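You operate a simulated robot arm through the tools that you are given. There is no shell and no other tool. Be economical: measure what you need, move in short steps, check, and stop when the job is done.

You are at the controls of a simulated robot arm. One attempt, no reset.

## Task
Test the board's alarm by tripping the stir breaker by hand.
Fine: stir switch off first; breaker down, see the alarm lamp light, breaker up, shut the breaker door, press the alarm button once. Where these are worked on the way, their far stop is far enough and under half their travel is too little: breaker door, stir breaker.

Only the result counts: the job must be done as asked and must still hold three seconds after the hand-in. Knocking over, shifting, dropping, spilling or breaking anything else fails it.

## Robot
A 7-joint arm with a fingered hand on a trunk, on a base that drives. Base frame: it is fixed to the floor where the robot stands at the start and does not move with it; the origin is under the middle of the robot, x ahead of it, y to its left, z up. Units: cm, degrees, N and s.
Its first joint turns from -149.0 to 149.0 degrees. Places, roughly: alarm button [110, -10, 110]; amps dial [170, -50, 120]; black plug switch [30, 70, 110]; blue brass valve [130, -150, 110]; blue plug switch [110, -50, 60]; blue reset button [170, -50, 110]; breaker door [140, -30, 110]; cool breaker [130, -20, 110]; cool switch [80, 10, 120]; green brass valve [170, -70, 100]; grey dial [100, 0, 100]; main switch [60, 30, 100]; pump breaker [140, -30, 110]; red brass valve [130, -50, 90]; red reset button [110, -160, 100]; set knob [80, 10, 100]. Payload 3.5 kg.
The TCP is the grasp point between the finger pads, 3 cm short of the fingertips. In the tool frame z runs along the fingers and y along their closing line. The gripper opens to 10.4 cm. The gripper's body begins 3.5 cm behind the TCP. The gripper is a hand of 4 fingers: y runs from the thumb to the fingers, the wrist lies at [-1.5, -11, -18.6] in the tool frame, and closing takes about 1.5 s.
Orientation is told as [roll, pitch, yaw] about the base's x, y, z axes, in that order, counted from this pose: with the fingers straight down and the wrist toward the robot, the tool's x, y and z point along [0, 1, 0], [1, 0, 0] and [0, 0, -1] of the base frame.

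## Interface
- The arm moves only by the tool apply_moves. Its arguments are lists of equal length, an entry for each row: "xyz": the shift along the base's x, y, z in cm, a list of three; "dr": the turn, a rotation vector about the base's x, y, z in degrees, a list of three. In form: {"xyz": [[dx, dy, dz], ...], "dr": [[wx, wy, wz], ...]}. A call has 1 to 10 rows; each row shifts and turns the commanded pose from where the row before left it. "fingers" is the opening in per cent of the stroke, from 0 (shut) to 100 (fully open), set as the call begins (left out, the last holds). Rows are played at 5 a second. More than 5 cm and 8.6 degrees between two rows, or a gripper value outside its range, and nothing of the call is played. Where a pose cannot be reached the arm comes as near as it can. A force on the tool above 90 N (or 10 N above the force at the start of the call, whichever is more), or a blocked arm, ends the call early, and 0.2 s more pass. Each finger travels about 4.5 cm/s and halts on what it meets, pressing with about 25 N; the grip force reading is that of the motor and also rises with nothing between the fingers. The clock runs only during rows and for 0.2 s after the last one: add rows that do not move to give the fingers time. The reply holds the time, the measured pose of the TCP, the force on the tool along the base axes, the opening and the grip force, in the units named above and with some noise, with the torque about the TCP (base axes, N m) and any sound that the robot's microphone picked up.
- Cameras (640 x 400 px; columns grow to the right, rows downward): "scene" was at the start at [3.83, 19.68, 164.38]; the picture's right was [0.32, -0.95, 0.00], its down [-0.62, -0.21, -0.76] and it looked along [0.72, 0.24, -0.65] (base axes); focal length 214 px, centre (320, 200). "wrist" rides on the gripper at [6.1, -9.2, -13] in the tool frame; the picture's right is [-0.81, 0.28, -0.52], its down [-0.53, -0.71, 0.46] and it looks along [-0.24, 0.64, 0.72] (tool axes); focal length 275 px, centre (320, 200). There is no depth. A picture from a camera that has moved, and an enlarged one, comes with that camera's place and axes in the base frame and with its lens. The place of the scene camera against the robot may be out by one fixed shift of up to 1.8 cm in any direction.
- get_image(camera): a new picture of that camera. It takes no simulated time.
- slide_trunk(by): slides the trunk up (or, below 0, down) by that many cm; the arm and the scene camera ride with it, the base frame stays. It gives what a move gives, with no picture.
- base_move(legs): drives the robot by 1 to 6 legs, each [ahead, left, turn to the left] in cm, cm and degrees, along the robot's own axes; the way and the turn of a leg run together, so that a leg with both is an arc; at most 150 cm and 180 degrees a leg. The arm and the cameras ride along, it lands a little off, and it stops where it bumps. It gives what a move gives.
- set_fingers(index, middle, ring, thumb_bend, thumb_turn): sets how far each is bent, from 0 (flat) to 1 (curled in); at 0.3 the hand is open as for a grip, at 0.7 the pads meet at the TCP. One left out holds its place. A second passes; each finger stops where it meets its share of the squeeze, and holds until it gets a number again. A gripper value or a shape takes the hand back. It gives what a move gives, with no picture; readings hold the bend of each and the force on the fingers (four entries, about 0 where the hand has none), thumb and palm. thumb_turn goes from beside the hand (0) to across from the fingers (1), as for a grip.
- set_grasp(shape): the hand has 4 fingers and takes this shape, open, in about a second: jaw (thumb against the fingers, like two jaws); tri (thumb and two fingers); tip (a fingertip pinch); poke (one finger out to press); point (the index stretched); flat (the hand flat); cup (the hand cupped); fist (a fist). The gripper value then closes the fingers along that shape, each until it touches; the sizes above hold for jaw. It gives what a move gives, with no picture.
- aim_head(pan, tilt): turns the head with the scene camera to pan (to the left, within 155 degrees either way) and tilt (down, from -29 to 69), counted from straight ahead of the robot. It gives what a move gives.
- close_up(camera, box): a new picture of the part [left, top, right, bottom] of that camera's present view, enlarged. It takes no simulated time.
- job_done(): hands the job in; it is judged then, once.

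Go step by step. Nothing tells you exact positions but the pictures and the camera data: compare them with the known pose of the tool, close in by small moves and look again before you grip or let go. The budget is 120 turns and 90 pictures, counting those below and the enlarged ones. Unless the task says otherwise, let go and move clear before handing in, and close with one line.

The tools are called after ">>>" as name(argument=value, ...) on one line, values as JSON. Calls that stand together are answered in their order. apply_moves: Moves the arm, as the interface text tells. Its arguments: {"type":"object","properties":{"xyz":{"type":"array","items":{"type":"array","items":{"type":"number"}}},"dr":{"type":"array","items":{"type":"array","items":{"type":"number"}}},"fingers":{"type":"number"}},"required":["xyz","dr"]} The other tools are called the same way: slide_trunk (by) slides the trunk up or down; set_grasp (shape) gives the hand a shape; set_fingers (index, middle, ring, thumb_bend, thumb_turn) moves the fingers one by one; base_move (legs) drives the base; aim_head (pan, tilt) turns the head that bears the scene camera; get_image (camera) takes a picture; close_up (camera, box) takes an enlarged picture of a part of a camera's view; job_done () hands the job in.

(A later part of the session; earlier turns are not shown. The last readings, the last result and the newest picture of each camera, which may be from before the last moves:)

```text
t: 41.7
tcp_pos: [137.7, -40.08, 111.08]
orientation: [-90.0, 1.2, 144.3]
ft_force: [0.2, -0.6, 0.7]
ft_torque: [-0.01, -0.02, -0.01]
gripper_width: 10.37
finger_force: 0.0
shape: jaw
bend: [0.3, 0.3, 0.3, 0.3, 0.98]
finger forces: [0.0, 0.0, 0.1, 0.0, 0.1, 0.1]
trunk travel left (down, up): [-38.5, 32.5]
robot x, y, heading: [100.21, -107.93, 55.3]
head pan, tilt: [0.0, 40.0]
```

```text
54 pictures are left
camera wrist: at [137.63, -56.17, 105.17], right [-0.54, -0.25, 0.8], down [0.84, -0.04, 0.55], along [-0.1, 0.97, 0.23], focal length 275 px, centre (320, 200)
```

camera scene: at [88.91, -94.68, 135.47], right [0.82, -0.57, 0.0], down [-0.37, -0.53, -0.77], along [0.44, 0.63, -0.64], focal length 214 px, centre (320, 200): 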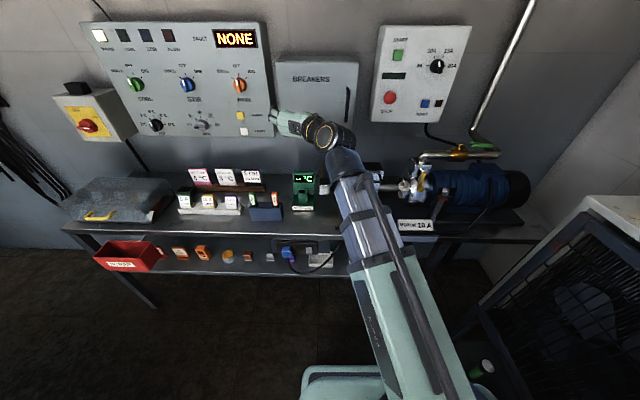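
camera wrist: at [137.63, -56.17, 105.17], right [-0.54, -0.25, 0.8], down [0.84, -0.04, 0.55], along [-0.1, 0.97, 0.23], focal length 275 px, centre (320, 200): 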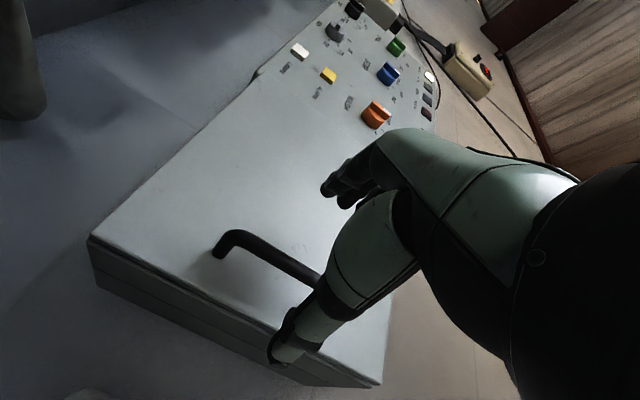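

Triangulation gives the bar at d≈52, s≈135.9. I'll advance 4.7 cm, then close on it.

>>> apply_moves(xyz=[[1.33, 1.93, 0], [1.33, 1.93, 0], [0, 0, 0]], dr=[[0, 0, 0], [0, 0, 0], [0, 0, 0]])

>>> apply_moves(xyz=[[0, 0, 0], [0, 0, 0], [0, 0, 0], [0, 0, 0], [0, 0, 0], [0, 0, 0], [0, 0, 0], [0, 0, 0]], dr=[[0, 0, 0], [0, 0, 0], [0, 0, 0], [0, 0, 0], [0, 0, 0], [0, 0, 0], [0, 0, 0], [0, 0, 0]], fingers=0)

>>> get_image(camera="wrist")

```text
t: 42.5
tcp_pos: [140.48, -35.95, 111.08]
orientation: [-90.0, 1.2, 144.3]
ft_force: [-0.2, -0.3, -0.4]
ft_torque: [-0.01, 0.0, 0.0]
gripper_width: 10.39
finger_force: 0.0
shape: jaw
bend: [0.3, 0.3, 0.3, 0.3, 0.98]
finger forces: [0.1, 0.1, 0.0, 0.1, 0.0, 0.1]
trunk travel left (down, up): [-38.5, 32.5]
robot x, y, heading: [100.28, -107.56, 55.3]
head pan, tilt: [0.0, 40.0]
```

```text
t: 44.3
tcp_pos: [140.51, -36.18, 111.09]
orientation: [-90.0, 1.1, 144.1]
ft_force: [3.6, -2.8, -1.4]
ft_torque: [0.0, 0.06, 0.04]
gripper_width: 0.01
finger_force: 25.3
shape: jaw
bend: [0.7, 0.7, 0.7, 0.73, 1.0]
finger forces: [1.5, 0.0, 0.0, 0.0, 5.3, 0.0]
trunk travel left (down, up): [-38.5, 32.5]
robot x, y, heading: [100.4, -107.37, 55.2]
head pan, tilt: [0.0, 40.0]
```

```text
53 pictures are left
camera wrist: at [140.52, -52.25, 105.27], right [-0.54, -0.25, 0.8], down [0.84, -0.04, 0.55], along [-0.1, 0.97, 0.23], focal length 275 px, centre (320, 200)
```

wrist: 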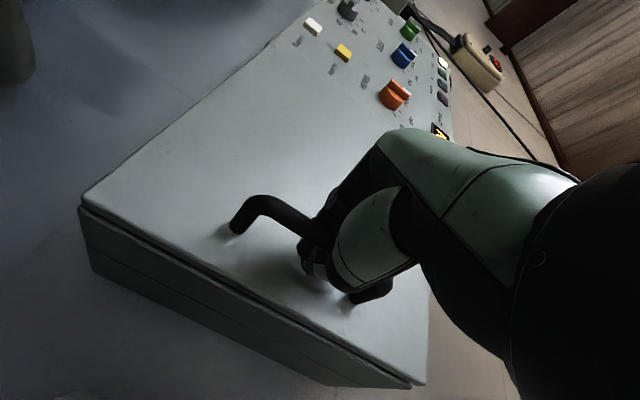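

The fingers have closed around or behind the bar. I'll pull gently 3 cm along the door's arc and look.

>>> apply_moves(xyz=[[-0.57, -0.82, 0], [-0.57, -0.82, 0], [-0.66, -0.76, 0], [0, 0, 0]], dr=[[0, 0, 0], [0, 0, 0], [0, 0, 0], [0, 0, 0]])

>>> get_image(camera="wrist")

```text
t: 45.3
tcp_pos: [138.49, -38.25, 111.09]
orientation: [-90.0, 1.2, 144.2]
ft_force: [-3.8, 5.9, 2.2]
ft_torque: [0.09, 0.04, -0.01]
gripper_width: 0.01
finger_force: 24.5
shape: jaw
bend: [0.7, 0.7, 0.7, 0.73, 1.0]
finger forces: [7.6, 0.0, 0.0, 0.0, 0.9, 0.1]
trunk travel left (down, up): [-38.5, 32.5]
robot x, y, heading: [100.44, -108.03, 55.3]
head pan, tilt: [0.0, 40.0]
```

```text
52 pictures are left
camera wrist: at [138.5, -54.47, 105.23], right [-0.54, -0.25, 0.8], down [0.84, -0.04, 0.55], along [-0.1, 0.97, 0.23], focal length 275 px, centre (320, 200)
```

wrist: 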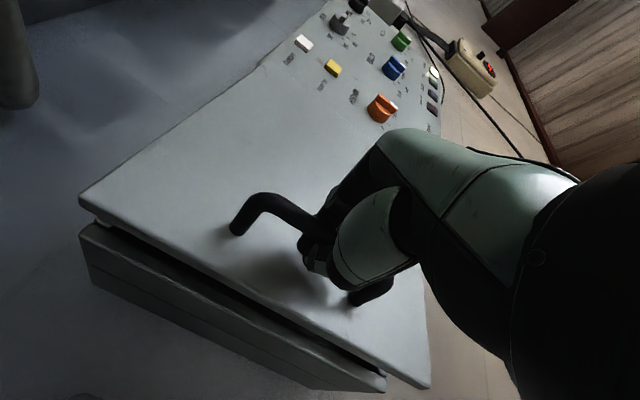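

The door is opening on the hook. I'll continue along the arc to about 50° and turn the hand slightly with it.

>>> apply_moves(xyz=[[-2.06, -1.31, 0], [-2.27, -1.22, 0], [-2.4, -0.98, 0], [0, 0, 0]], dr=[[0, 0, -3], [0, 0, -3], [0, 0, -3], [0, 0, 0]])

>>> get_image(camera="wrist")

```text
t: 46.3
tcp_pos: [131.89, -41.87, 111.25]
orientation: [-90.0, 1.2, 135.1]
ft_force: [-1.2, 4.5, 0.5]
ft_torque: [0.06, 0.02, -0.01]
gripper_width: 0.01
finger_force: 24.7
shape: jaw
bend: [0.7, 0.7, 0.7, 0.73, 1.0]
finger forces: [6.0, 0.1, 0.0, 0.0, 1.2, 0.1]
trunk travel left (down, up): [-38.5, 32.5]
robot x, y, heading: [100.38, -107.59, 55.5]
head pan, tilt: [0.0, 40.0]
```

```text
51 pictures are left
camera wrist: at [129.39, -57.82, 105.29], right [-0.57, -0.16, 0.8], down [0.82, -0.17, 0.55], along [0.05, 0.97, 0.23], focal length 275 px, centre (320, 200)
```

wrist: 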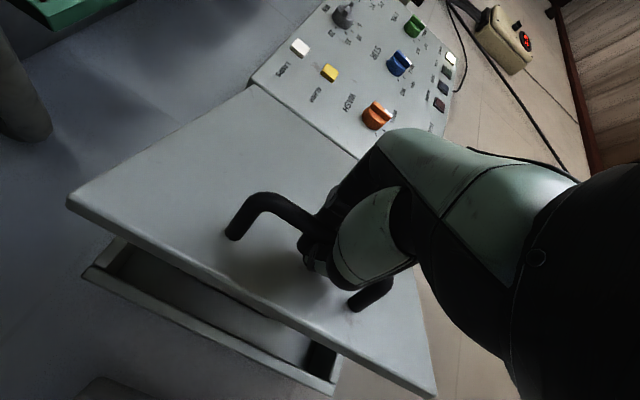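

Working well. I'll carry on along the arc.

>>> apply_moves(xyz=[[-2.48, -0.73, 0], [-2.55, -0.46, 0], [-2.58, -0.18, 0], [-2.58, 0.09, 0], [0, 0, 0]], dr=[[0, 0, -3], [0, 0, -3], [0, 0, -3], [0, 0, -3], [0, 0, 0]])

>>> get_image(camera="scene")

>>> get_image(camera="wrist")

```text
t: 47.5
tcp_pos: [121.72, -43.18, 111.12]
orientation: [-90.1, 1.2, 123.2]
ft_force: [0.8, -0.1, 0.9]
ft_torque: [-0.02, 0.01, -0.02]
gripper_width: 0.01
finger_force: 25.2
shape: jaw
bend: [0.7, 0.7, 0.7, 0.73, 1.0]
finger forces: [1.7, 0.0, 0.0, 0.0, 2.2, 0.0]
trunk travel left (down, up): [-38.5, 32.5]
robot x, y, heading: [100.25, -107.47, 54.8]
head pan, tilt: [0.0, 40.0]
```

```text
50 pictures are left
camera scene: at [88.89, -94.69, 135.48], right [0.82, -0.57, 0.0], down [-0.37, -0.53, -0.77], along [0.44, 0.63, -0.64], focal length 214 px, centre (320, 200)
```

scene: 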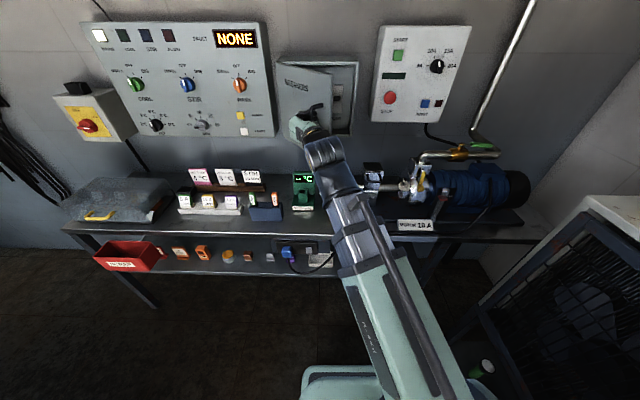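

```text
49 pictures are left
camera wrist: at [115.97, -58.13, 105.23], right [-0.59, -0.04, 0.8], down [0.77, -0.34, 0.55], along [0.25, 0.94, 0.23], focal length 275 px, centre (320, 200)
```

wrist: 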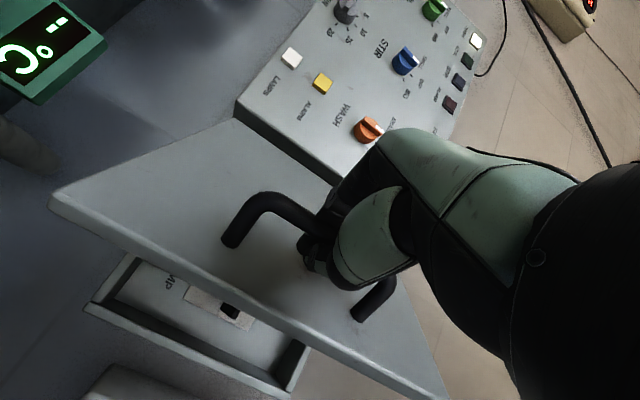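

Door is about halfway to 90°. I'll continue along the arc with the same hook.

>>> apply_moves(xyz=[[-2.77, 0.4, 0], [-2.54, 0.55, 0], [-2.45, 0.85, 0], [-2.36, 1.15, 0], [0, 0, 0]], dr=[[0, 0, -4], [0, 0, -4], [0, 0, -4], [0, 0, -4], [0, 0, 0]])

>>> get_image(camera="wrist")

>>> close_up(camera="scene", box=[240, 40, 400, 180])

```text
t: 48.7
tcp_pos: [111.41, -40.21, 111.25]
orientation: [-89.9, 1.1, 107.1]
ft_force: [3.1, 5.3, -4.2]
ft_torque: [-0.01, -0.04, -0.05]
gripper_width: 0.0
finger_force: 25.2
shape: jaw
bend: [0.7, 0.7, 0.7, 0.73, 1.0]
finger forces: [6.1, 0.1, 0.0, 0.0, 1.1, 0.1]
trunk travel left (down, up): [-38.5, 32.5]
robot x, y, heading: [100.35, -107.76, 55.3]
head pan, tilt: [0.0, 40.0]
```

```text
48 pictures are left
camera wrist: at [101.85, -53.01, 105.39], right [-0.58, 0.13, 0.8], down [0.64, -0.54, 0.55], along [0.5, 0.83, 0.23], focal length 275 px, centre (320, 200)
```

wrist: 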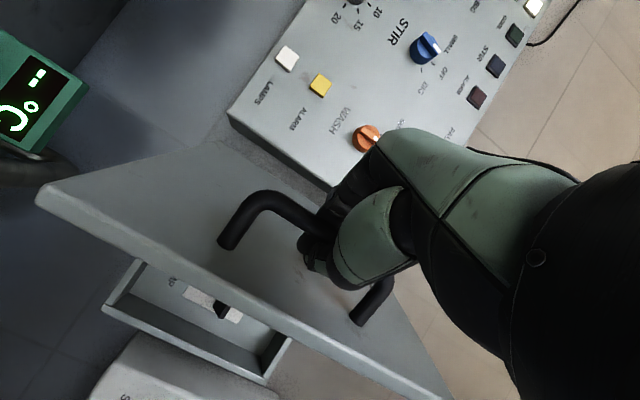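

```text
2.86 times, centred on (320, 110) of scene
camera zoom: at [88.93, -94.58, 135.46], right [0.82, -0.57, 0.0], down [-0.37, -0.53, -0.77], along [0.44, 0.63, -0.64], focal length 613 px, centre (320, 457)
```

zoom: 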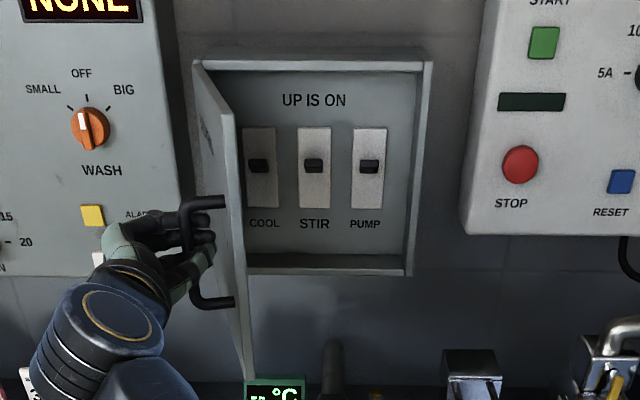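

The breakers are visible: "UP IS ON", with STIR in the middle. I'll swing the door further open.

>>> apply_moves(xyz=[[-1.97, 1.37, 0], [-2.08, 1.57, 0], [-1.82, 1.76, 0], [-1.65, 2.0, 0], [0, 0, 0]], dr=[[0, 0, -4], [0, 0, -4], [0, 0, -4], [0, 0, -4], [0, 0, 0]])

>>> get_image(camera="wrist")

>>> get_image(camera="scene")

```text
t: 49.9
tcp_pos: [104.08, -33.65, 111.24]
orientation: [-89.9, 1.2, 91.1]
ft_force: [3.2, 1.6, -1.5]
ft_torque: [0.02, -0.02, -0.02]
gripper_width: 0.0
finger_force: 24.7
shape: jaw
bend: [0.7, 0.7, 0.7, 0.73, 1.0]
finger forces: [3.9, 0.0, 0.1, 0.0, 1.7, 0.0]
trunk travel left (down, up): [-38.5, 32.5]
robot x, y, heading: [99.87, -107.26, 55.1]
head pan, tilt: [0.0, 40.0]
```

```text
46 pictures are left
camera wrist: at [91.22, -43.23, 105.37], right [-0.52, 0.28, 0.8], down [0.47, -0.69, 0.55], along [0.71, 0.66, 0.23], focal length 275 px, centre (320, 200)
```

wrist: 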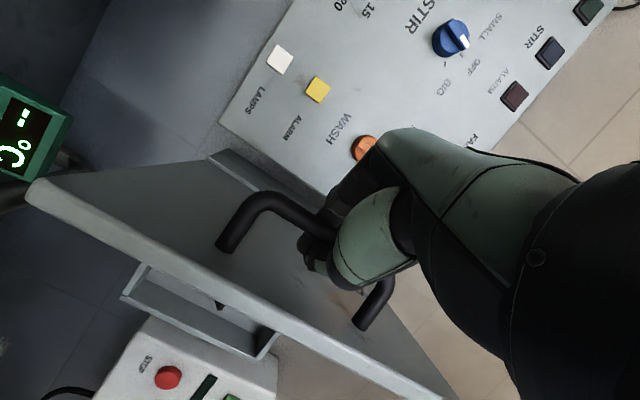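

```text
45 pictures are left
camera scene: at [88.92, -94.64, 135.47], right [0.82, -0.57, 0.0], down [-0.37, -0.53, -0.77], along [0.44, 0.63, -0.64], focal length 214 px, centre (320, 200)
```

scene: 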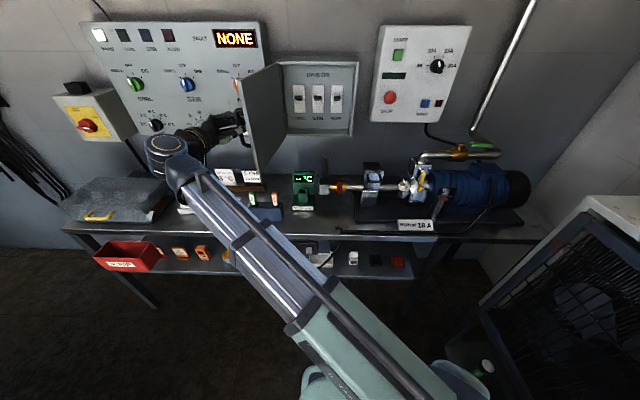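

Door is a bit past 90°. I'll push two more small steps towards its stop while watching the force.

>>> apply_moves(xyz=[[-1.59, 2.44, 0], [-1.2, 2.3, 0], [0, 0, 0]], dr=[[0, 0, -4], [0, 0, -4], [0, 0, 0]])

>>> get_image(camera="wrist")

```text
t: 50.7
tcp_pos: [101.79, -29.28, 111.67]
orientation: [-89.8, 1.1, 82.7]
ft_force: [22.0, -38.8, -7.7]
ft_torque: [0.06, -0.06, 0.36]
gripper_width: 0.02
finger_force: 25.0
shape: jaw
bend: [0.7, 0.7, 0.7, 0.66, 1.0]
finger forces: [0.0, 0.0, 0.1, 0.1, 42.6, 0.0]
trunk travel left (down, up): [-38.5, 32.5]
robot x, y, heading: [100.25, -108.15, 55.2]
head pan, tilt: [0.0, 40.0]
```

```text
44 pictures are left
camera wrist: at [87.77, -37.08, 105.73], right [-0.47, 0.35, 0.81], down [0.36, -0.76, 0.54], along [0.8, 0.55, 0.23], focal length 275 px, centre (320, 200)
```

wrist: 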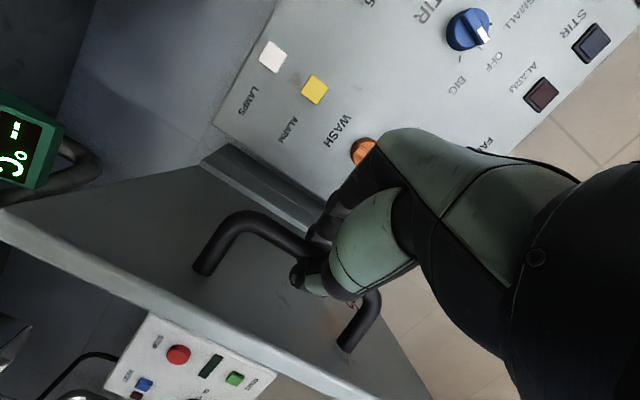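

The force says the door has reached its far stop. I'll ease off and release.

>>> apply_moves(xyz=[[1.0, -2.0, 0], [0, 0, 0]], dr=[[0, 0, 0], [0, 0, 0]])

>>> apply_moves(xyz=[[0, 0, 0], [0, 0, 0], [0, 0, 0], [0, 0, 0], [0, 0, 0], [0, 0, 0], [0, 0, 0], [0, 0, 0]], dr=[[0, 0, 0], [0, 0, 0], [0, 0, 0], [0, 0, 0], [0, 0, 0], [0, 0, 0], [0, 0, 0], [0, 0, 0]], fingers=100)

>>> get_image(camera="wrist")

```text
t: 51.3
tcp_pos: [102.06, -30.72, 111.27]
orientation: [-90.1, 1.2, 83.4]
ft_force: [0.2, 1.3, 1.0]
ft_torque: [0.03, 0.01, 0.04]
gripper_width: 0.0
finger_force: 24.7
shape: jaw
bend: [0.7, 0.7, 0.7, 0.71, 1.0]
finger forces: [2.4, 0.0, 0.1, 0.0, 2.4, 0.1]
trunk travel left (down, up): [-38.5, 32.5]
robot x, y, heading: [99.87, -107.38, 55.6]
head pan, tilt: [0.0, 40.0]
```

```text
t: 53.1
tcp_pos: [102.33, -30.9, 111.39]
orientation: [-89.9, 1.2, 83.2]
ft_force: [0.6, -1.4, -0.5]
ft_torque: [0.02, -0.01, 0.01]
gripper_width: 10.38
finger_force: 0.1
shape: jaw
bend: [0.3, 0.3, 0.3, 0.3, 0.98]
finger forces: [0.0, 0.0, 0.0, 0.0, 0.0, 0.0]
trunk travel left (down, up): [-38.5, 32.5]
robot x, y, heading: [100.24, -107.4, 55.3]
head pan, tilt: [0.0, 40.0]
```

```text
43 pictures are left
camera wrist: at [88.32, -38.66, 105.45], right [-0.48, 0.35, 0.8], down [0.37, -0.75, 0.55], along [0.8, 0.56, 0.23], focal length 275 px, centre (320, 200)
```

wrist: 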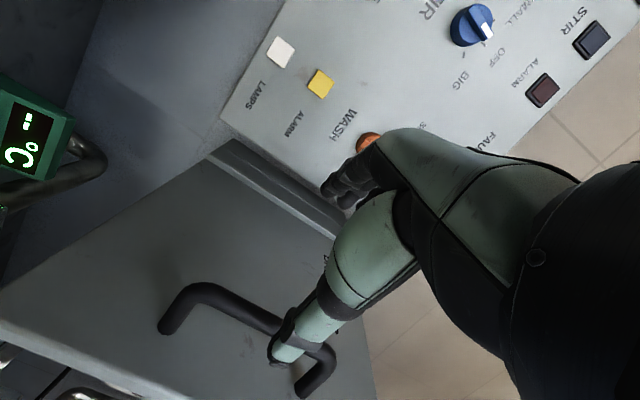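

The fingers are open. I'll retreat along the tool axis away from the handle.

>>> apply_moves(xyz=[[-2.48, 0.3, 0], [-2.48, 0.3, 0], [-2.48, -0.5, 0], [0, 0, 0]], dr=[[0, 0, 0], [0, 0, 0], [0, 0, 0], [0, 0, 0]])

>>> get_image(camera="scene")

>>> get_image(camera="wrist")

```text
t: 54.1
tcp_pos: [94.91, -30.76, 111.35]
orientation: [-90.1, 1.1, 83.3]
ft_force: [-0.7, -0.6, -0.2]
ft_torque: [0.02, -0.02, 0.0]
gripper_width: 10.37
finger_force: 0.1
shape: jaw
bend: [0.3, 0.3, 0.3, 0.3, 0.98]
finger forces: [0.1, 0.0, 0.0, 0.0, 0.1, 0.0]
trunk travel left (down, up): [-38.5, 32.5]
robot x, y, heading: [100.43, -107.64, 55.0]
head pan, tilt: [0.0, 40.0]
```

```text
42 pictures are left
camera scene: at [88.89, -94.68, 135.47], right [0.82, -0.57, 0.0], down [-0.37, -0.53, -0.77], along [0.44, 0.63, -0.64], focal length 214 px, centre (320, 200)
```

scene: 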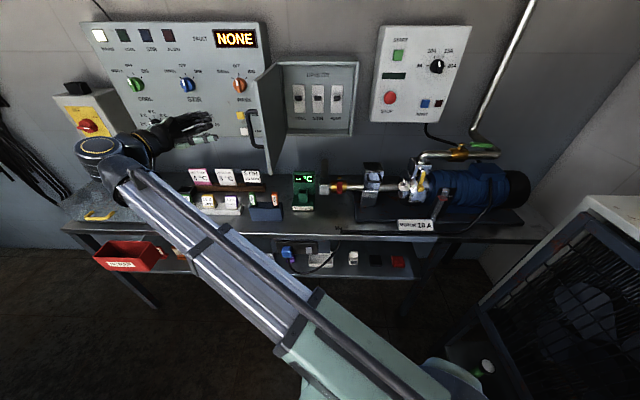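

```text
41 pictures are left
camera wrist: at [81.02, -38.52, 105.47], right [-0.48, 0.35, 0.8], down [0.37, -0.75, 0.55], along [0.8, 0.56, 0.23], focal length 275 px, centre (320, 200)
```

wrist: 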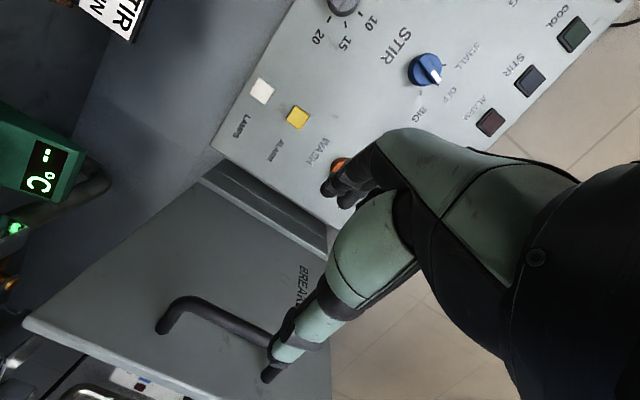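

The hand is clear of the door. I'll back the base away, then turn the hand to face the wall and shift it right.

>>> base_move(legs=[[-24, 0, 0]])

>>> apply_moves(xyz=[[3.28, -2.28, 0], [3.28, -2.28, 0], [3.28, -2.28, 0], [3.28, -2.28, 0], [3.28, -2.28, 0], [3.28, -2.28, 0], [3.28, -2.28, 0], [3.28, -2.28, 0], [0, 0, 0]], dr=[[0, 0, 7.6], [0, 0, 7.6], [0, 0, 7.6], [0, 0, 7.6], [0, 0, 7.6], [0, 0, 7.6], [0, 0, 7.6], [0, 0, 7.6], [0, 0, 0]])

>>> set_grasp(shape="poke")

>>> get_image(camera="wrist")

>>> get_image(camera="scene")

```text
t: 55.9
tcp_pos: [81.19, -50.28, 111.4]
orientation: [-90.0, 1.3, 83.3]
ft_force: [-0.3, -1.3, 0.5]
ft_torque: [0.02, 0.03, -0.02]
gripper_width: 10.35
finger_force: 0.0
shape: jaw
bend: [0.3, 0.3, 0.3, 0.3, 0.98]
finger forces: [0.0, 0.0, 0.1, 0.1, 0.0, 0.0]
trunk travel left (down, up): [-38.5, 32.5]
robot x, y, heading: [86.74, -127.19, 55.5]
head pan, tilt: [0.0, 40.0]
```

```text
t: 57.9
tcp_pos: [107.62, -68.44, 111.78]
orientation: [-90.1, 1.3, 144.1]
ft_force: [0.6, -0.5, 0.0]
ft_torque: [-0.02, 0.01, 0.04]
gripper_width: 10.36
finger_force: 0.1
shape: jaw
bend: [0.3, 0.3, 0.3, 0.3, 0.98]
finger forces: [0.0, 0.1, 0.1, 0.0, 0.0, 0.0]
trunk travel left (down, up): [-38.5, 32.5]
robot x, y, heading: [86.46, -127.53, 55.6]
head pan, tilt: [0.0, 40.0]
```

```text
t: 58.8
tcp_pos: [107.47, -68.41, 111.75]
orientation: [-89.9, 1.3, 144.1]
ft_force: [-0.3, -0.1, -0.3]
ft_torque: [0.03, 0.02, 0.03]
gripper_width: 0.02
finger_force: 0.0
shape: poke
bend: [0.7, 0.7, 0.99, 1.0, 1.0]
finger forces: [0.1, 0.0, 0.0, 0.1, 0.0, 0.1]
trunk travel left (down, up): [-38.5, 32.5]
robot x, y, heading: [86.79, -127.22, 55.5]
head pan, tilt: [0.0, 40.0]
```

```text
40 pictures are left
camera wrist: at [107.56, -84.49, 105.79], right [-0.54, -0.25, 0.8], down [0.84, -0.04, 0.55], along [-0.1, 0.97, 0.23], focal length 275 px, centre (320, 200)
```

wrist: 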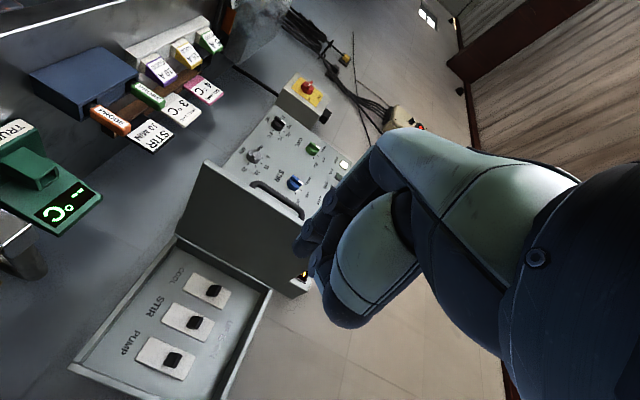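

```text
39 pictures are left
camera scene: at [75.32, -114.26, 135.48], right [0.82, -0.57, 0.0], down [-0.37, -0.53, -0.77], along [0.44, 0.63, -0.64], focal length 214 px, centre (320, 200)
```

scene: 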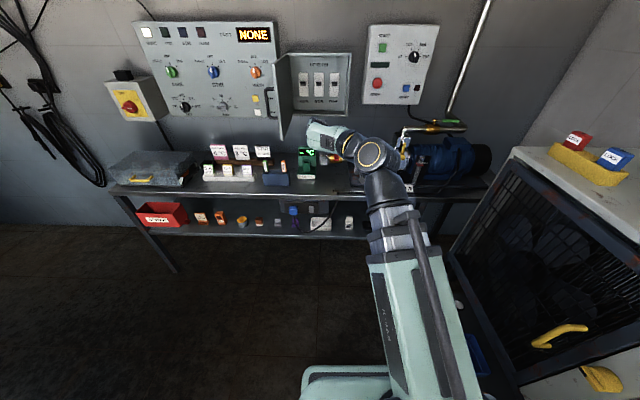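

I'll try the "point" shape, which should give a longer, slimmer finger.

>>> set_grasp(shape="point")

>>> get_image(camera="wrist")

>>> close_up(camera="scene", box=[260, 40, 420, 190])

```text
t: 59.7
tcp_pos: [107.59, -68.41, 111.66]
orientation: [-90.0, 1.2, 144.1]
ft_force: [-0.8, -0.5, -1.0]
ft_torque: [-0.02, 0.0, -0.02]
gripper_width: 0.0
finger_force: 0.1
shape: point
bend: [0.2, 1.0, 1.0, 0.98, 0.88]
finger forces: [0.0, 0.0, 0.0, 0.0, 0.0, 0.0]
trunk travel left (down, up): [-38.5, 32.5]
robot x, y, heading: [86.48, -126.92, 55.5]
head pan, tilt: [0.0, 40.0]
```

```text
38 pictures are left
camera wrist: at [107.56, -84.49, 105.79], right [-0.54, -0.25, 0.8], down [0.84, -0.04, 0.55], along [-0.1, 0.97, 0.23], focal length 275 px, centre (320, 200)
```

wrist: 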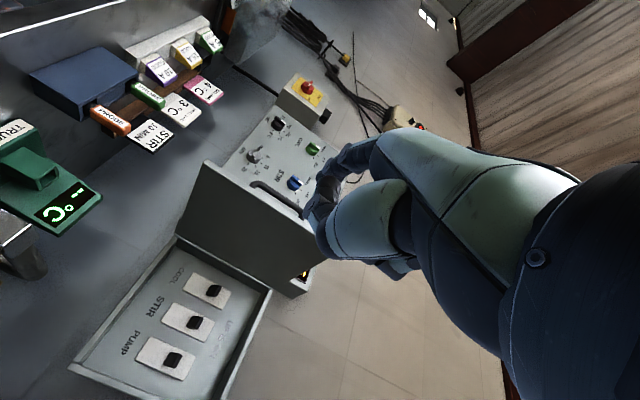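

```text
2.67 times, centred on (340, 115) of scene
camera zoom: at [75.32, -114.26, 135.48], right [0.82, -0.57, 0.0], down [-0.37, -0.53, -0.77], along [0.44, 0.63, -0.64], focal length 572 px, centre (267, 427)
```

zoom: 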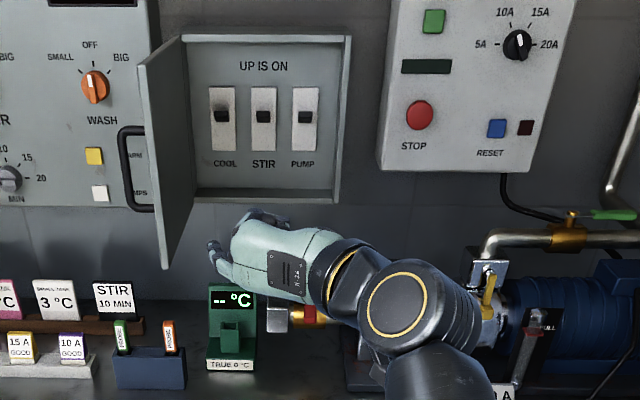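

Enlarging the hand to see which finger is stretched.

>>> close_up(camera="wrist", box=[250, 100, 470, 300])

>>> close_up(camera="scene", box=[295, 105, 375, 165])

```text
2.00 times, centred on (360, 200) of wrist
camera zoom: at [107.56, -84.49, 105.79], right [-0.54, -0.25, 0.8], down [0.84, -0.04, 0.55], along [-0.1, 0.97, 0.23], focal length 551 px, centre (240, 200)
```

zoom: 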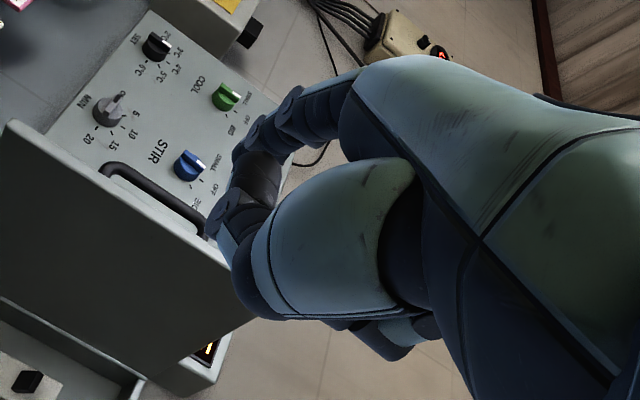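

```text
6.67 times, centred on (335, 135) of scene
camera zoom: at [75.32, -114.26, 135.48], right [0.82, -0.57, 0.0], down [-0.37, -0.53, -0.77], along [0.44, 0.63, -0.64], focal length 1430 px, centre (220, 633)
```

zoom: 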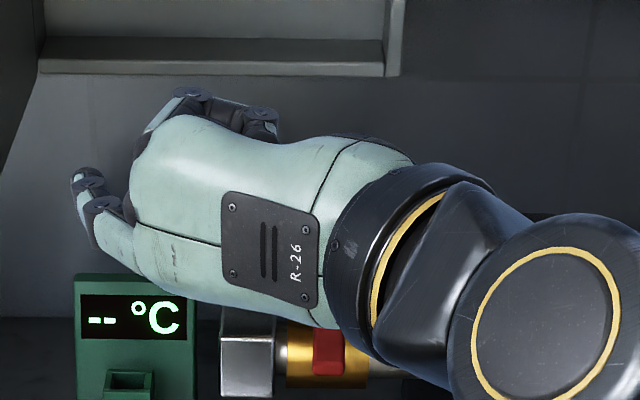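

The pointed index slants off, so "poke" should put its tip near the tool axis. I'll go back to it and enlarge.

>>> set_grasp(shape="poke")

>>> close_up(camera="wrist", box=[250, 140, 430, 340])

>>> close_up(camera="scene", box=[295, 105, 375, 165])

```text
t: 60.6
tcp_pos: [107.41, -68.43, 111.57]
orientation: [-90.0, 1.2, 144.2]
ft_force: [-0.4, -0.1, -0.9]
ft_torque: [0.01, -0.01, 0.0]
gripper_width: 0.0
finger_force: 0.0
shape: poke
bend: [0.7, 0.7, 0.99, 1.0, 1.0]
finger forces: [0.0, 0.0, 0.1, 0.0, 0.1, 0.1]
trunk travel left (down, up): [-38.5, 32.5]
robot x, y, heading: [86.89, -127.29, 55.1]
head pan, tilt: [0.0, 40.0]
```

```text
2.00 times, centred on (340, 240) of wrist
camera zoom: at [107.56, -84.49, 105.79], right [-0.54, -0.25, 0.8], down [0.84, -0.04, 0.55], along [-0.1, 0.97, 0.23], focal length 551 px, centre (280, 120)
```

zoom: 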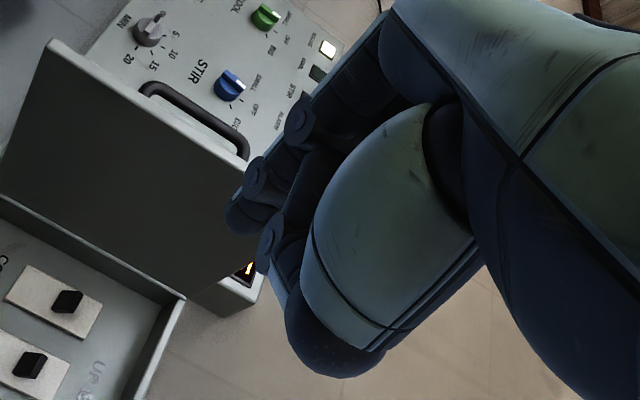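

```text
6.67 times, centred on (335, 135) of scene
camera zoom: at [75.32, -114.26, 135.48], right [0.82, -0.57, 0.0], down [-0.37, -0.53, -0.77], along [0.44, 0.63, -0.64], focal length 1430 px, centre (220, 633)
```

zoom: 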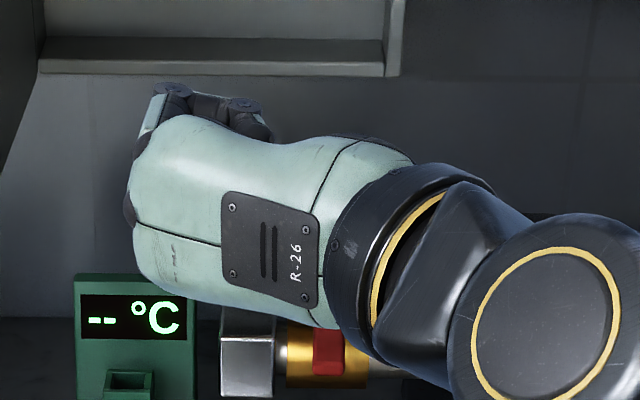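

In "poke", the index tip lies about 1 cm below and 2.5 cm ahead of the TCP. The stir lever is near s≈126.4, z≈112; I'll drive forward 24 cm and look again.

>>> base_move(legs=[[24, 0, 0]])

>>> get_image(camera="wrist")

>>> close_up(camera="scene", box=[240, 20, 400, 160])

```text
t: 62.4
tcp_pos: [121.01, -48.67, 111.62]
orientation: [-90.0, 1.2, 144.3]
ft_force: [1.1, 0.5, -1.1]
ft_torque: [0.02, -0.01, -0.02]
gripper_width: 0.02
finger_force: 0.0
shape: poke
bend: [0.7, 0.7, 0.99, 1.0, 1.0]
finger forces: [0.1, 0.0, 0.1, 0.0, 0.0, 0.0]
trunk travel left (down, up): [-38.5, 32.5]
robot x, y, heading: [100.6, -107.37, 55.6]
head pan, tilt: [0.0, 40.0]
```

```text
32 pictures are left
camera wrist: at [121.06, -64.72, 105.79], right [-0.54, -0.25, 0.8], down [0.84, -0.04, 0.55], along [-0.1, 0.97, 0.23], focal length 275 px, centre (320, 200)
```

wrist: 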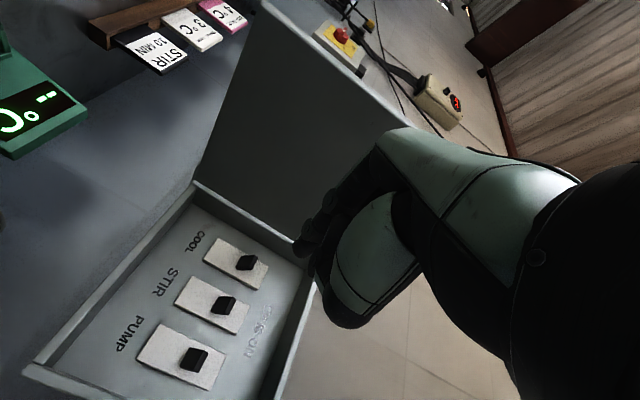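

```text
2.86 times, centred on (320, 90) of scene
camera zoom: at [88.89, -94.57, 135.48], right [0.82, -0.57, 0.0], down [-0.36, -0.53, -0.77], along [0.43, 0.63, -0.64], focal length 613 px, centre (320, 514)
```

zoom: 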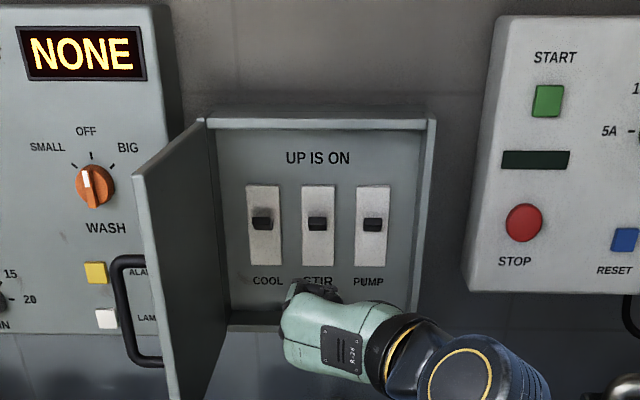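

Triangulating puts the lever at s≈126, z≈112, d≈61, recessed in the box. I'll drive 6 cm closer, raise the trunk 5.5 cm so the tip passes above the lever, and advance part way.

>>> base_move(legs=[[6, 0, 0]])

>>> slide_trunk(by=5.5)

>>> apply_moves(xyz=[[1.55, 2.9, 0], [1.55, 2.9, 0], [1.88, 2.71, 0], [1.88, 2.71, 0], [0, 0, 0]], dr=[[0, 0, 0], [0, 0, 0], [0, 0, 0], [0, 0, 0], [0, 0, 0]])

>>> get_image(camera="wrist")

>>> close_up(camera="scene", box=[240, 20, 400, 160])

```text
t: 63.4
tcp_pos: [124.38, -43.64, 111.54]
orientation: [-90.0, 1.2, 144.3]
ft_force: [0.6, -0.5, -0.3]
ft_torque: [-0.03, -0.01, 0.0]
gripper_width: 0.0
finger_force: 0.1
shape: poke
bend: [0.7, 0.7, 0.99, 1.0, 1.0]
finger forces: [0.1, 0.1, 0.1, 0.1, 0.0, 0.0]
trunk travel left (down, up): [-38.5, 32.5]
robot x, y, heading: [103.65, -102.31, 55.7]
head pan, tilt: [0.0, 40.0]
```

```text
t: 64.3
tcp_pos: [124.39, -43.53, 117.13]
orientation: [-89.9, 1.2, 144.3]
ft_force: [0.2, -0.9, -0.1]
ft_torque: [0.01, 0.02, 0.0]
gripper_width: 0.0
finger_force: 0.1
shape: poke
bend: [0.7, 0.7, 0.99, 1.0, 1.0]
finger forces: [0.1, 0.0, 0.1, 0.1, 0.1, 0.0]
trunk travel left (down, up): [-44.0, 27.0]
robot x, y, heading: [103.83, -102.57, 55.6]
head pan, tilt: [0.0, 40.0]
```

```text
t: 65.5
tcp_pos: [131.6, -32.82, 116.87]
orientation: [-90.0, 1.1, 144.3]
ft_force: [-0.9, 0.5, 0.2]
ft_torque: [-0.02, -0.01, 0.02]
gripper_width: 0.01
finger_force: 0.0
shape: poke
bend: [0.7, 0.7, 0.99, 1.0, 1.0]
finger forces: [0.0, 0.0, 0.0, 0.1, 0.1, 0.0]
trunk travel left (down, up): [-44.0, 27.0]
robot x, y, heading: [103.47, -102.61, 55.8]
head pan, tilt: [0.0, 40.0]
```

```text
30 pictures are left
camera wrist: at [131.53, -48.93, 111.04], right [-0.54, -0.25, 0.8], down [0.84, -0.04, 0.55], along [-0.11, 0.97, 0.23], focal length 275 px, centre (320, 200)
```

wrist: 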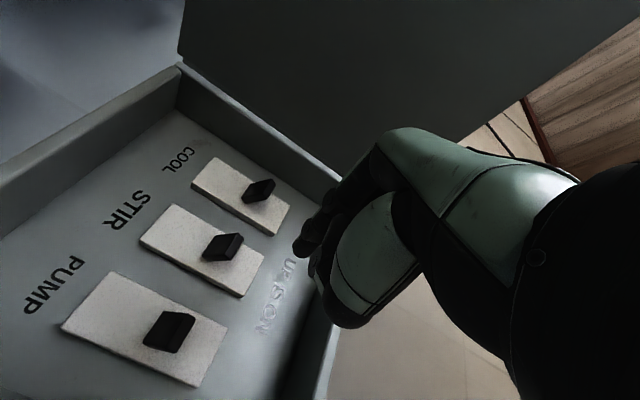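

```text
2.86 times, centred on (320, 90) of scene
camera zoom: at [92.32, -89.56, 140.98], right [0.82, -0.57, 0.0], down [-0.36, -0.53, -0.77], along [0.43, 0.63, -0.64], focal length 613 px, centre (320, 514)
```

zoom: 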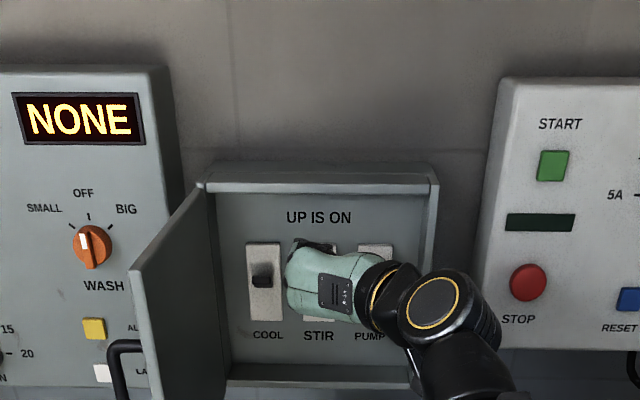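

The lever sits at s≈126.7, d≈56.5, z≈112 and my tip is about 4 cm above it. I'll advance 6 cm and then check.

>>> apply_moves(xyz=[[1.14, 1.64, 0], [1.14, 1.64, 0], [1.14, 1.64, 0], [0, 0, 0]], dr=[[0, 0, 0], [0, 0, 0], [0, 0, 0], [0, 0, 0]])

>>> get_image(camera="wrist")

```text
t: 66.5
tcp_pos: [134.93, -27.53, 116.97]
orientation: [-90.0, 1.2, 144.4]
ft_force: [-0.7, 0.1, -0.6]
ft_torque: [0.01, 0.03, 0.01]
gripper_width: 0.0
finger_force: 0.1
shape: poke
bend: [0.7, 0.7, 0.99, 1.0, 1.0]
finger forces: [0.1, 0.1, 0.1, 0.1, 0.0, 0.1]
trunk travel left (down, up): [-44.0, 27.0]
robot x, y, heading: [104.21, -102.72, 55.7]
head pan, tilt: [0.0, 40.0]
```

```text
28 pictures are left
camera wrist: at [134.94, -43.63, 111.18], right [-0.54, -0.25, 0.8], down [0.84, -0.04, 0.55], along [-0.11, 0.97, 0.23], focal length 275 px, centre (320, 200)
```

wrist: 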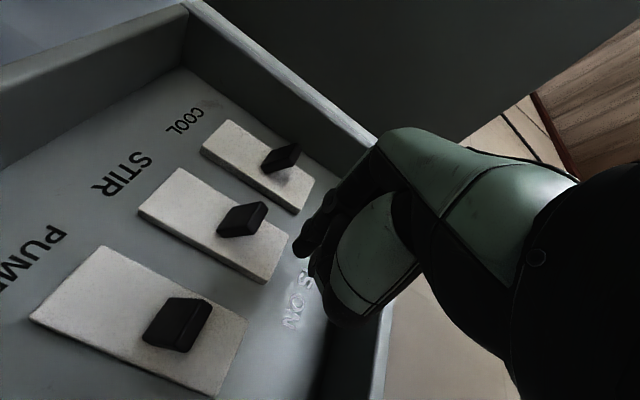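

The tip looks lined up just above the lever end. I'll go 1 cm deeper and start moving down.

>>> apply_moves(xyz=[[0.4, 1.0, 0], [0, 0, -1], [0, 0, -1], [0, 0, -1], [0, 0, 0]], dr=[[0, 0, 0], [0, 0, 0], [0, 0, 0], [0, 0, 0], [0, 0, 0]])

>>> get_image(camera="wrist")

```text
t: 67.7
tcp_pos: [135.18, -26.53, 114.11]
orientation: [-90.0, 1.2, 144.2]
ft_force: [-0.8, -0.4, 0.4]
ft_torque: [-0.01, -0.01, 0.01]
gripper_width: 0.03
finger_force: 0.1
shape: poke
bend: [0.7, 0.7, 0.99, 1.0, 1.0]
finger forces: [1.5, 0.0, 0.0, 0.1, 0.0, 0.0]
trunk travel left (down, up): [-44.0, 27.0]
robot x, y, heading: [103.57, -102.4, 55.4]
head pan, tilt: [0.0, 40.0]
```

```text
27 pictures are left
camera wrist: at [135.15, -42.64, 108.27], right [-0.54, -0.25, 0.8], down [0.84, -0.04, 0.55], along [-0.11, 0.97, 0.23], focal length 275 px, centre (320, 200)
```

wrist: 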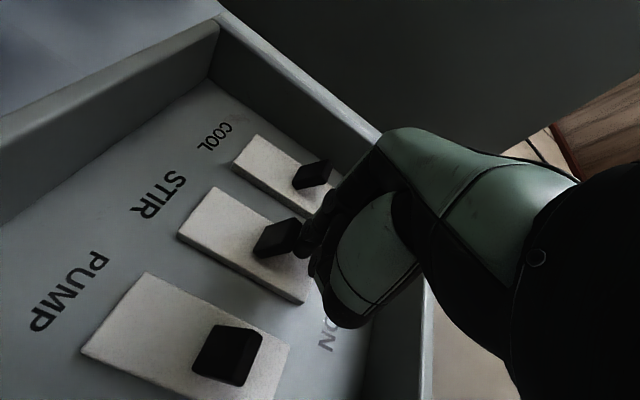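

The index touches the lever. Continuing down.

>>> apply_moves(xyz=[[0, 0, -1], [0, 0, -1], [0, 0, -1], [0, 0, 0]], dr=[[0, 0, 0], [0, 0, 0], [0, 0, 0], [0, 0, 0]])

>>> get_image(camera="wrist")

```text
t: 68.7
tcp_pos: [134.84, -26.71, 111.5]
orientation: [-90.3, 1.1, 144.3]
ft_force: [-6.9, -5.6, 27.7]
ft_torque: [0.59, -0.42, 0.14]
gripper_width: 0.03
finger_force: 0.1
shape: poke
bend: [0.7, 0.7, 0.99, 1.0, 1.0]
finger forces: [29.1, 0.1, 0.0, 0.1, 0.0, 0.1]
trunk travel left (down, up): [-44.0, 27.0]
robot x, y, heading: [103.46, -102.96, 55.5]
head pan, tilt: [0.0, 40.0]
```

```text
26 pictures are left
camera wrist: at [134.88, -42.74, 105.54], right [-0.54, -0.25, 0.8], down [0.83, -0.04, 0.55], along [-0.11, 0.97, 0.23], focal length 275 px, centre (320, 200)
```

wrist: 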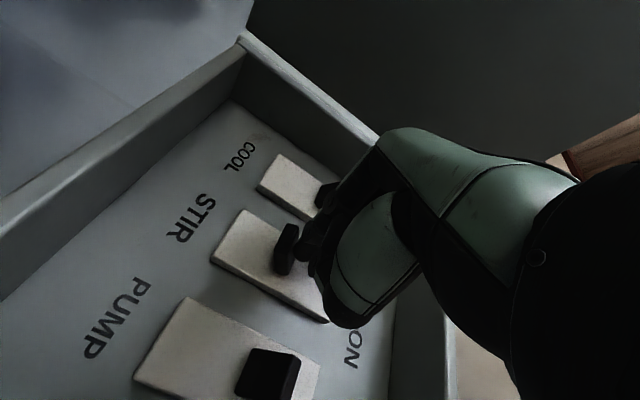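

The lever has swung down and the force suggests the stop. I'll ease up a little and look at the alarm lamp.

>>> apply_moves(xyz=[[0, 0, 0.6], [0, 0, 0]], dr=[[0, 0, 0], [0, 0, 0]])

>>> get_image(camera="scene")

```text
t: 69.3
tcp_pos: [135.07, -26.34, 111.88]
orientation: [-89.9, 1.2, 144.4]
ft_force: [-4.2, -6.2, 9.0]
ft_torque: [0.19, -0.08, 0.04]
gripper_width: 0.02
finger_force: 0.0
shape: poke
bend: [0.7, 0.7, 0.99, 1.0, 1.0]
finger forces: [11.2, 0.0, 0.0, 0.0, 0.0, 0.1]
trunk travel left (down, up): [-44.0, 27.0]
robot x, y, heading: [103.81, -102.22, 55.7]
head pan, tilt: [0.0, 40.0]
```

```text
25 pictures are left
camera scene: at [92.23, -89.71, 140.97], right [0.82, -0.57, 0.0], down [-0.36, -0.53, -0.77], along [0.43, 0.63, -0.64], focal length 214 px, centre (320, 200)
```

scene: 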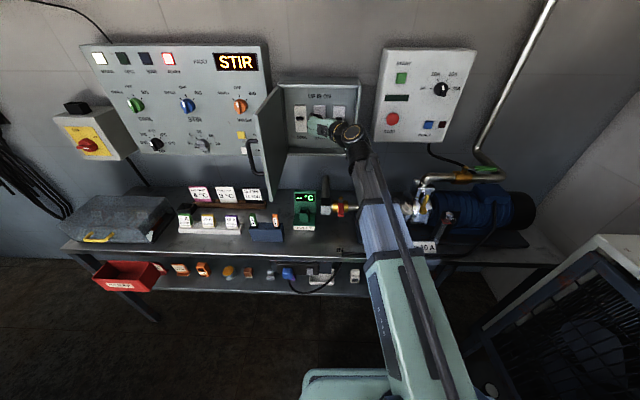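

The alarm lamp is red and the fault display shows STIR. I'll back out, curl the other fingers, and drop below the lever to push it back up.

>>> apply_moves(xyz=[[0, 0, 1.2], [-1.33, -1.92, 0.3], [-1.33, -1.92, 0], [-1.33, -1.92, 0], [0, 0, 0]], dr=[[0, 0, 0], [0, 0, 0], [0, 0, 0], [0, 0, 0], [0, 0, 0]])

>>> set_fingers(index=0.7, middle=1, ring=1, thumb_bend=1, thumb_turn=1)

>>> slide_trunk(by=-7.5)

>>> get_image(camera="wrist")

```text
t: 70.5
tcp_pos: [131.18, -32.11, 113.19]
orientation: [-89.9, 1.1, 144.4]
ft_force: [-0.5, -1.0, -0.6]
ft_torque: [-0.02, -0.02, 0.01]
gripper_width: 0.0
finger_force: 0.1
shape: poke
bend: [0.7, 0.7, 0.99, 1.0, 1.0]
finger forces: [0.1, 0.0, 0.0, 0.1, 0.0, 0.1]
trunk travel left (down, up): [-44.0, 27.0]
robot x, y, heading: [103.73, -102.72, 55.5]
head pan, tilt: [0.0, 40.0]
```

```text
t: 71.5
tcp_pos: [131.28, -31.91, 113.24]
orientation: [-90.0, 1.2, 144.3]
ft_force: [-0.4, 0.4, -0.4]
ft_torque: [-0.02, 0.02, 0.0]
gripper_width: 2.35
finger_force: 0.1
shape: fingers
bend: [0.33, 1.0, 1.0, 1.0, 1.0]
finger forces: [0.1, 0.0, 0.0, 0.0, 0.0, 0.0]
trunk travel left (down, up): [-44.0, 27.0]
robot x, y, heading: [103.83, -102.49, 55.6]
head pan, tilt: [0.0, 40.0]
```

```text
t: 72.6
tcp_pos: [131.37, -32.14, 105.87]
orientation: [-90.1, 1.3, 144.3]
ft_force: [-0.6, 0.0, 0.1]
ft_torque: [0.01, 0.0, -0.01]
gripper_width: 2.31
finger_force: 0.1
shape: fingers
bend: [0.33, 1.0, 1.0, 1.0, 1.0]
finger forces: [0.0, 0.0, 0.0, 0.1, 0.1, 0.0]
trunk travel left (down, up): [-36.5, 34.5]
robot x, y, heading: [103.89, -102.34, 55.4]
head pan, tilt: [0.0, 40.0]
```

```text
24 pictures are left
camera wrist: at [131.32, -48.14, 99.92], right [-0.54, -0.25, 0.8], down [0.84, -0.04, 0.55], along [-0.11, 0.97, 0.23], focal length 275 px, centre (320, 200)
```

wrist: 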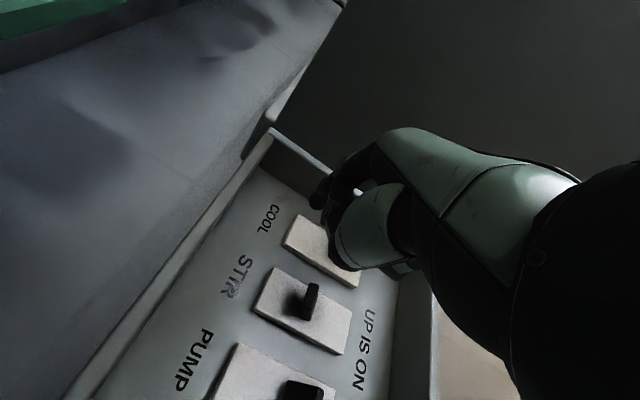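

The stretched index tip is now about 5 cm left, 3 cm ahead and 1 cm below the TCP, and leads the rest of the fist. I'll shift right 4.8 cm so it comes under the lever (s≈125.7, z≈109), then look.

>>> apply_moves(xyz=[[1.97, -1.37, 0], [1.97, -1.37, 0], [1.14, 1.64, 0], [1.14, 1.64, 0], [0, 0, 0]], dr=[[0, 0, 0], [0, 0, 0], [0, 0, 0], [0, 0, 0], [0, 0, 0]])

>>> get_image(camera="wrist")

```text
t: 73.8
tcp_pos: [137.47, -31.39, 105.9]
orientation: [-90.0, 1.2, 144.3]
ft_force: [0.0, -0.7, 0.2]
ft_torque: [0.02, 0.0, -0.02]
gripper_width: 2.26
finger_force: 0.0
shape: fingers
bend: [0.33, 1.0, 1.0, 1.0, 1.0]
finger forces: [0.0, 0.0, 0.1, 0.1, 0.0, 0.1]
trunk travel left (down, up): [-36.5, 34.5]
robot x, y, heading: [103.79, -102.46, 55.6]
head pan, tilt: [0.0, 40.0]
```

```text
23 pictures are left
camera wrist: at [137.56, -47.44, 99.99], right [-0.54, -0.25, 0.8], down [0.84, -0.04, 0.55], along [-0.11, 0.97, 0.23], focal length 275 px, centre (320, 200)
```

wrist: 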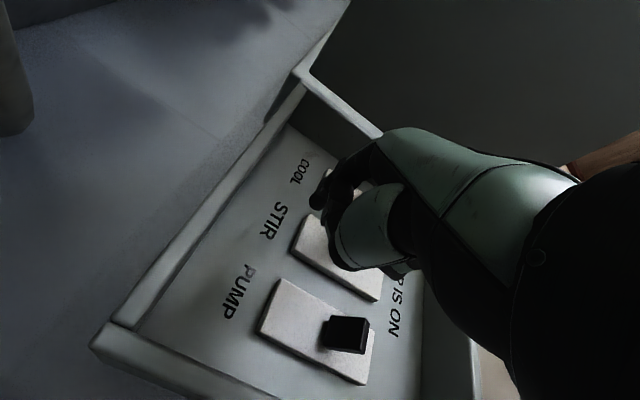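

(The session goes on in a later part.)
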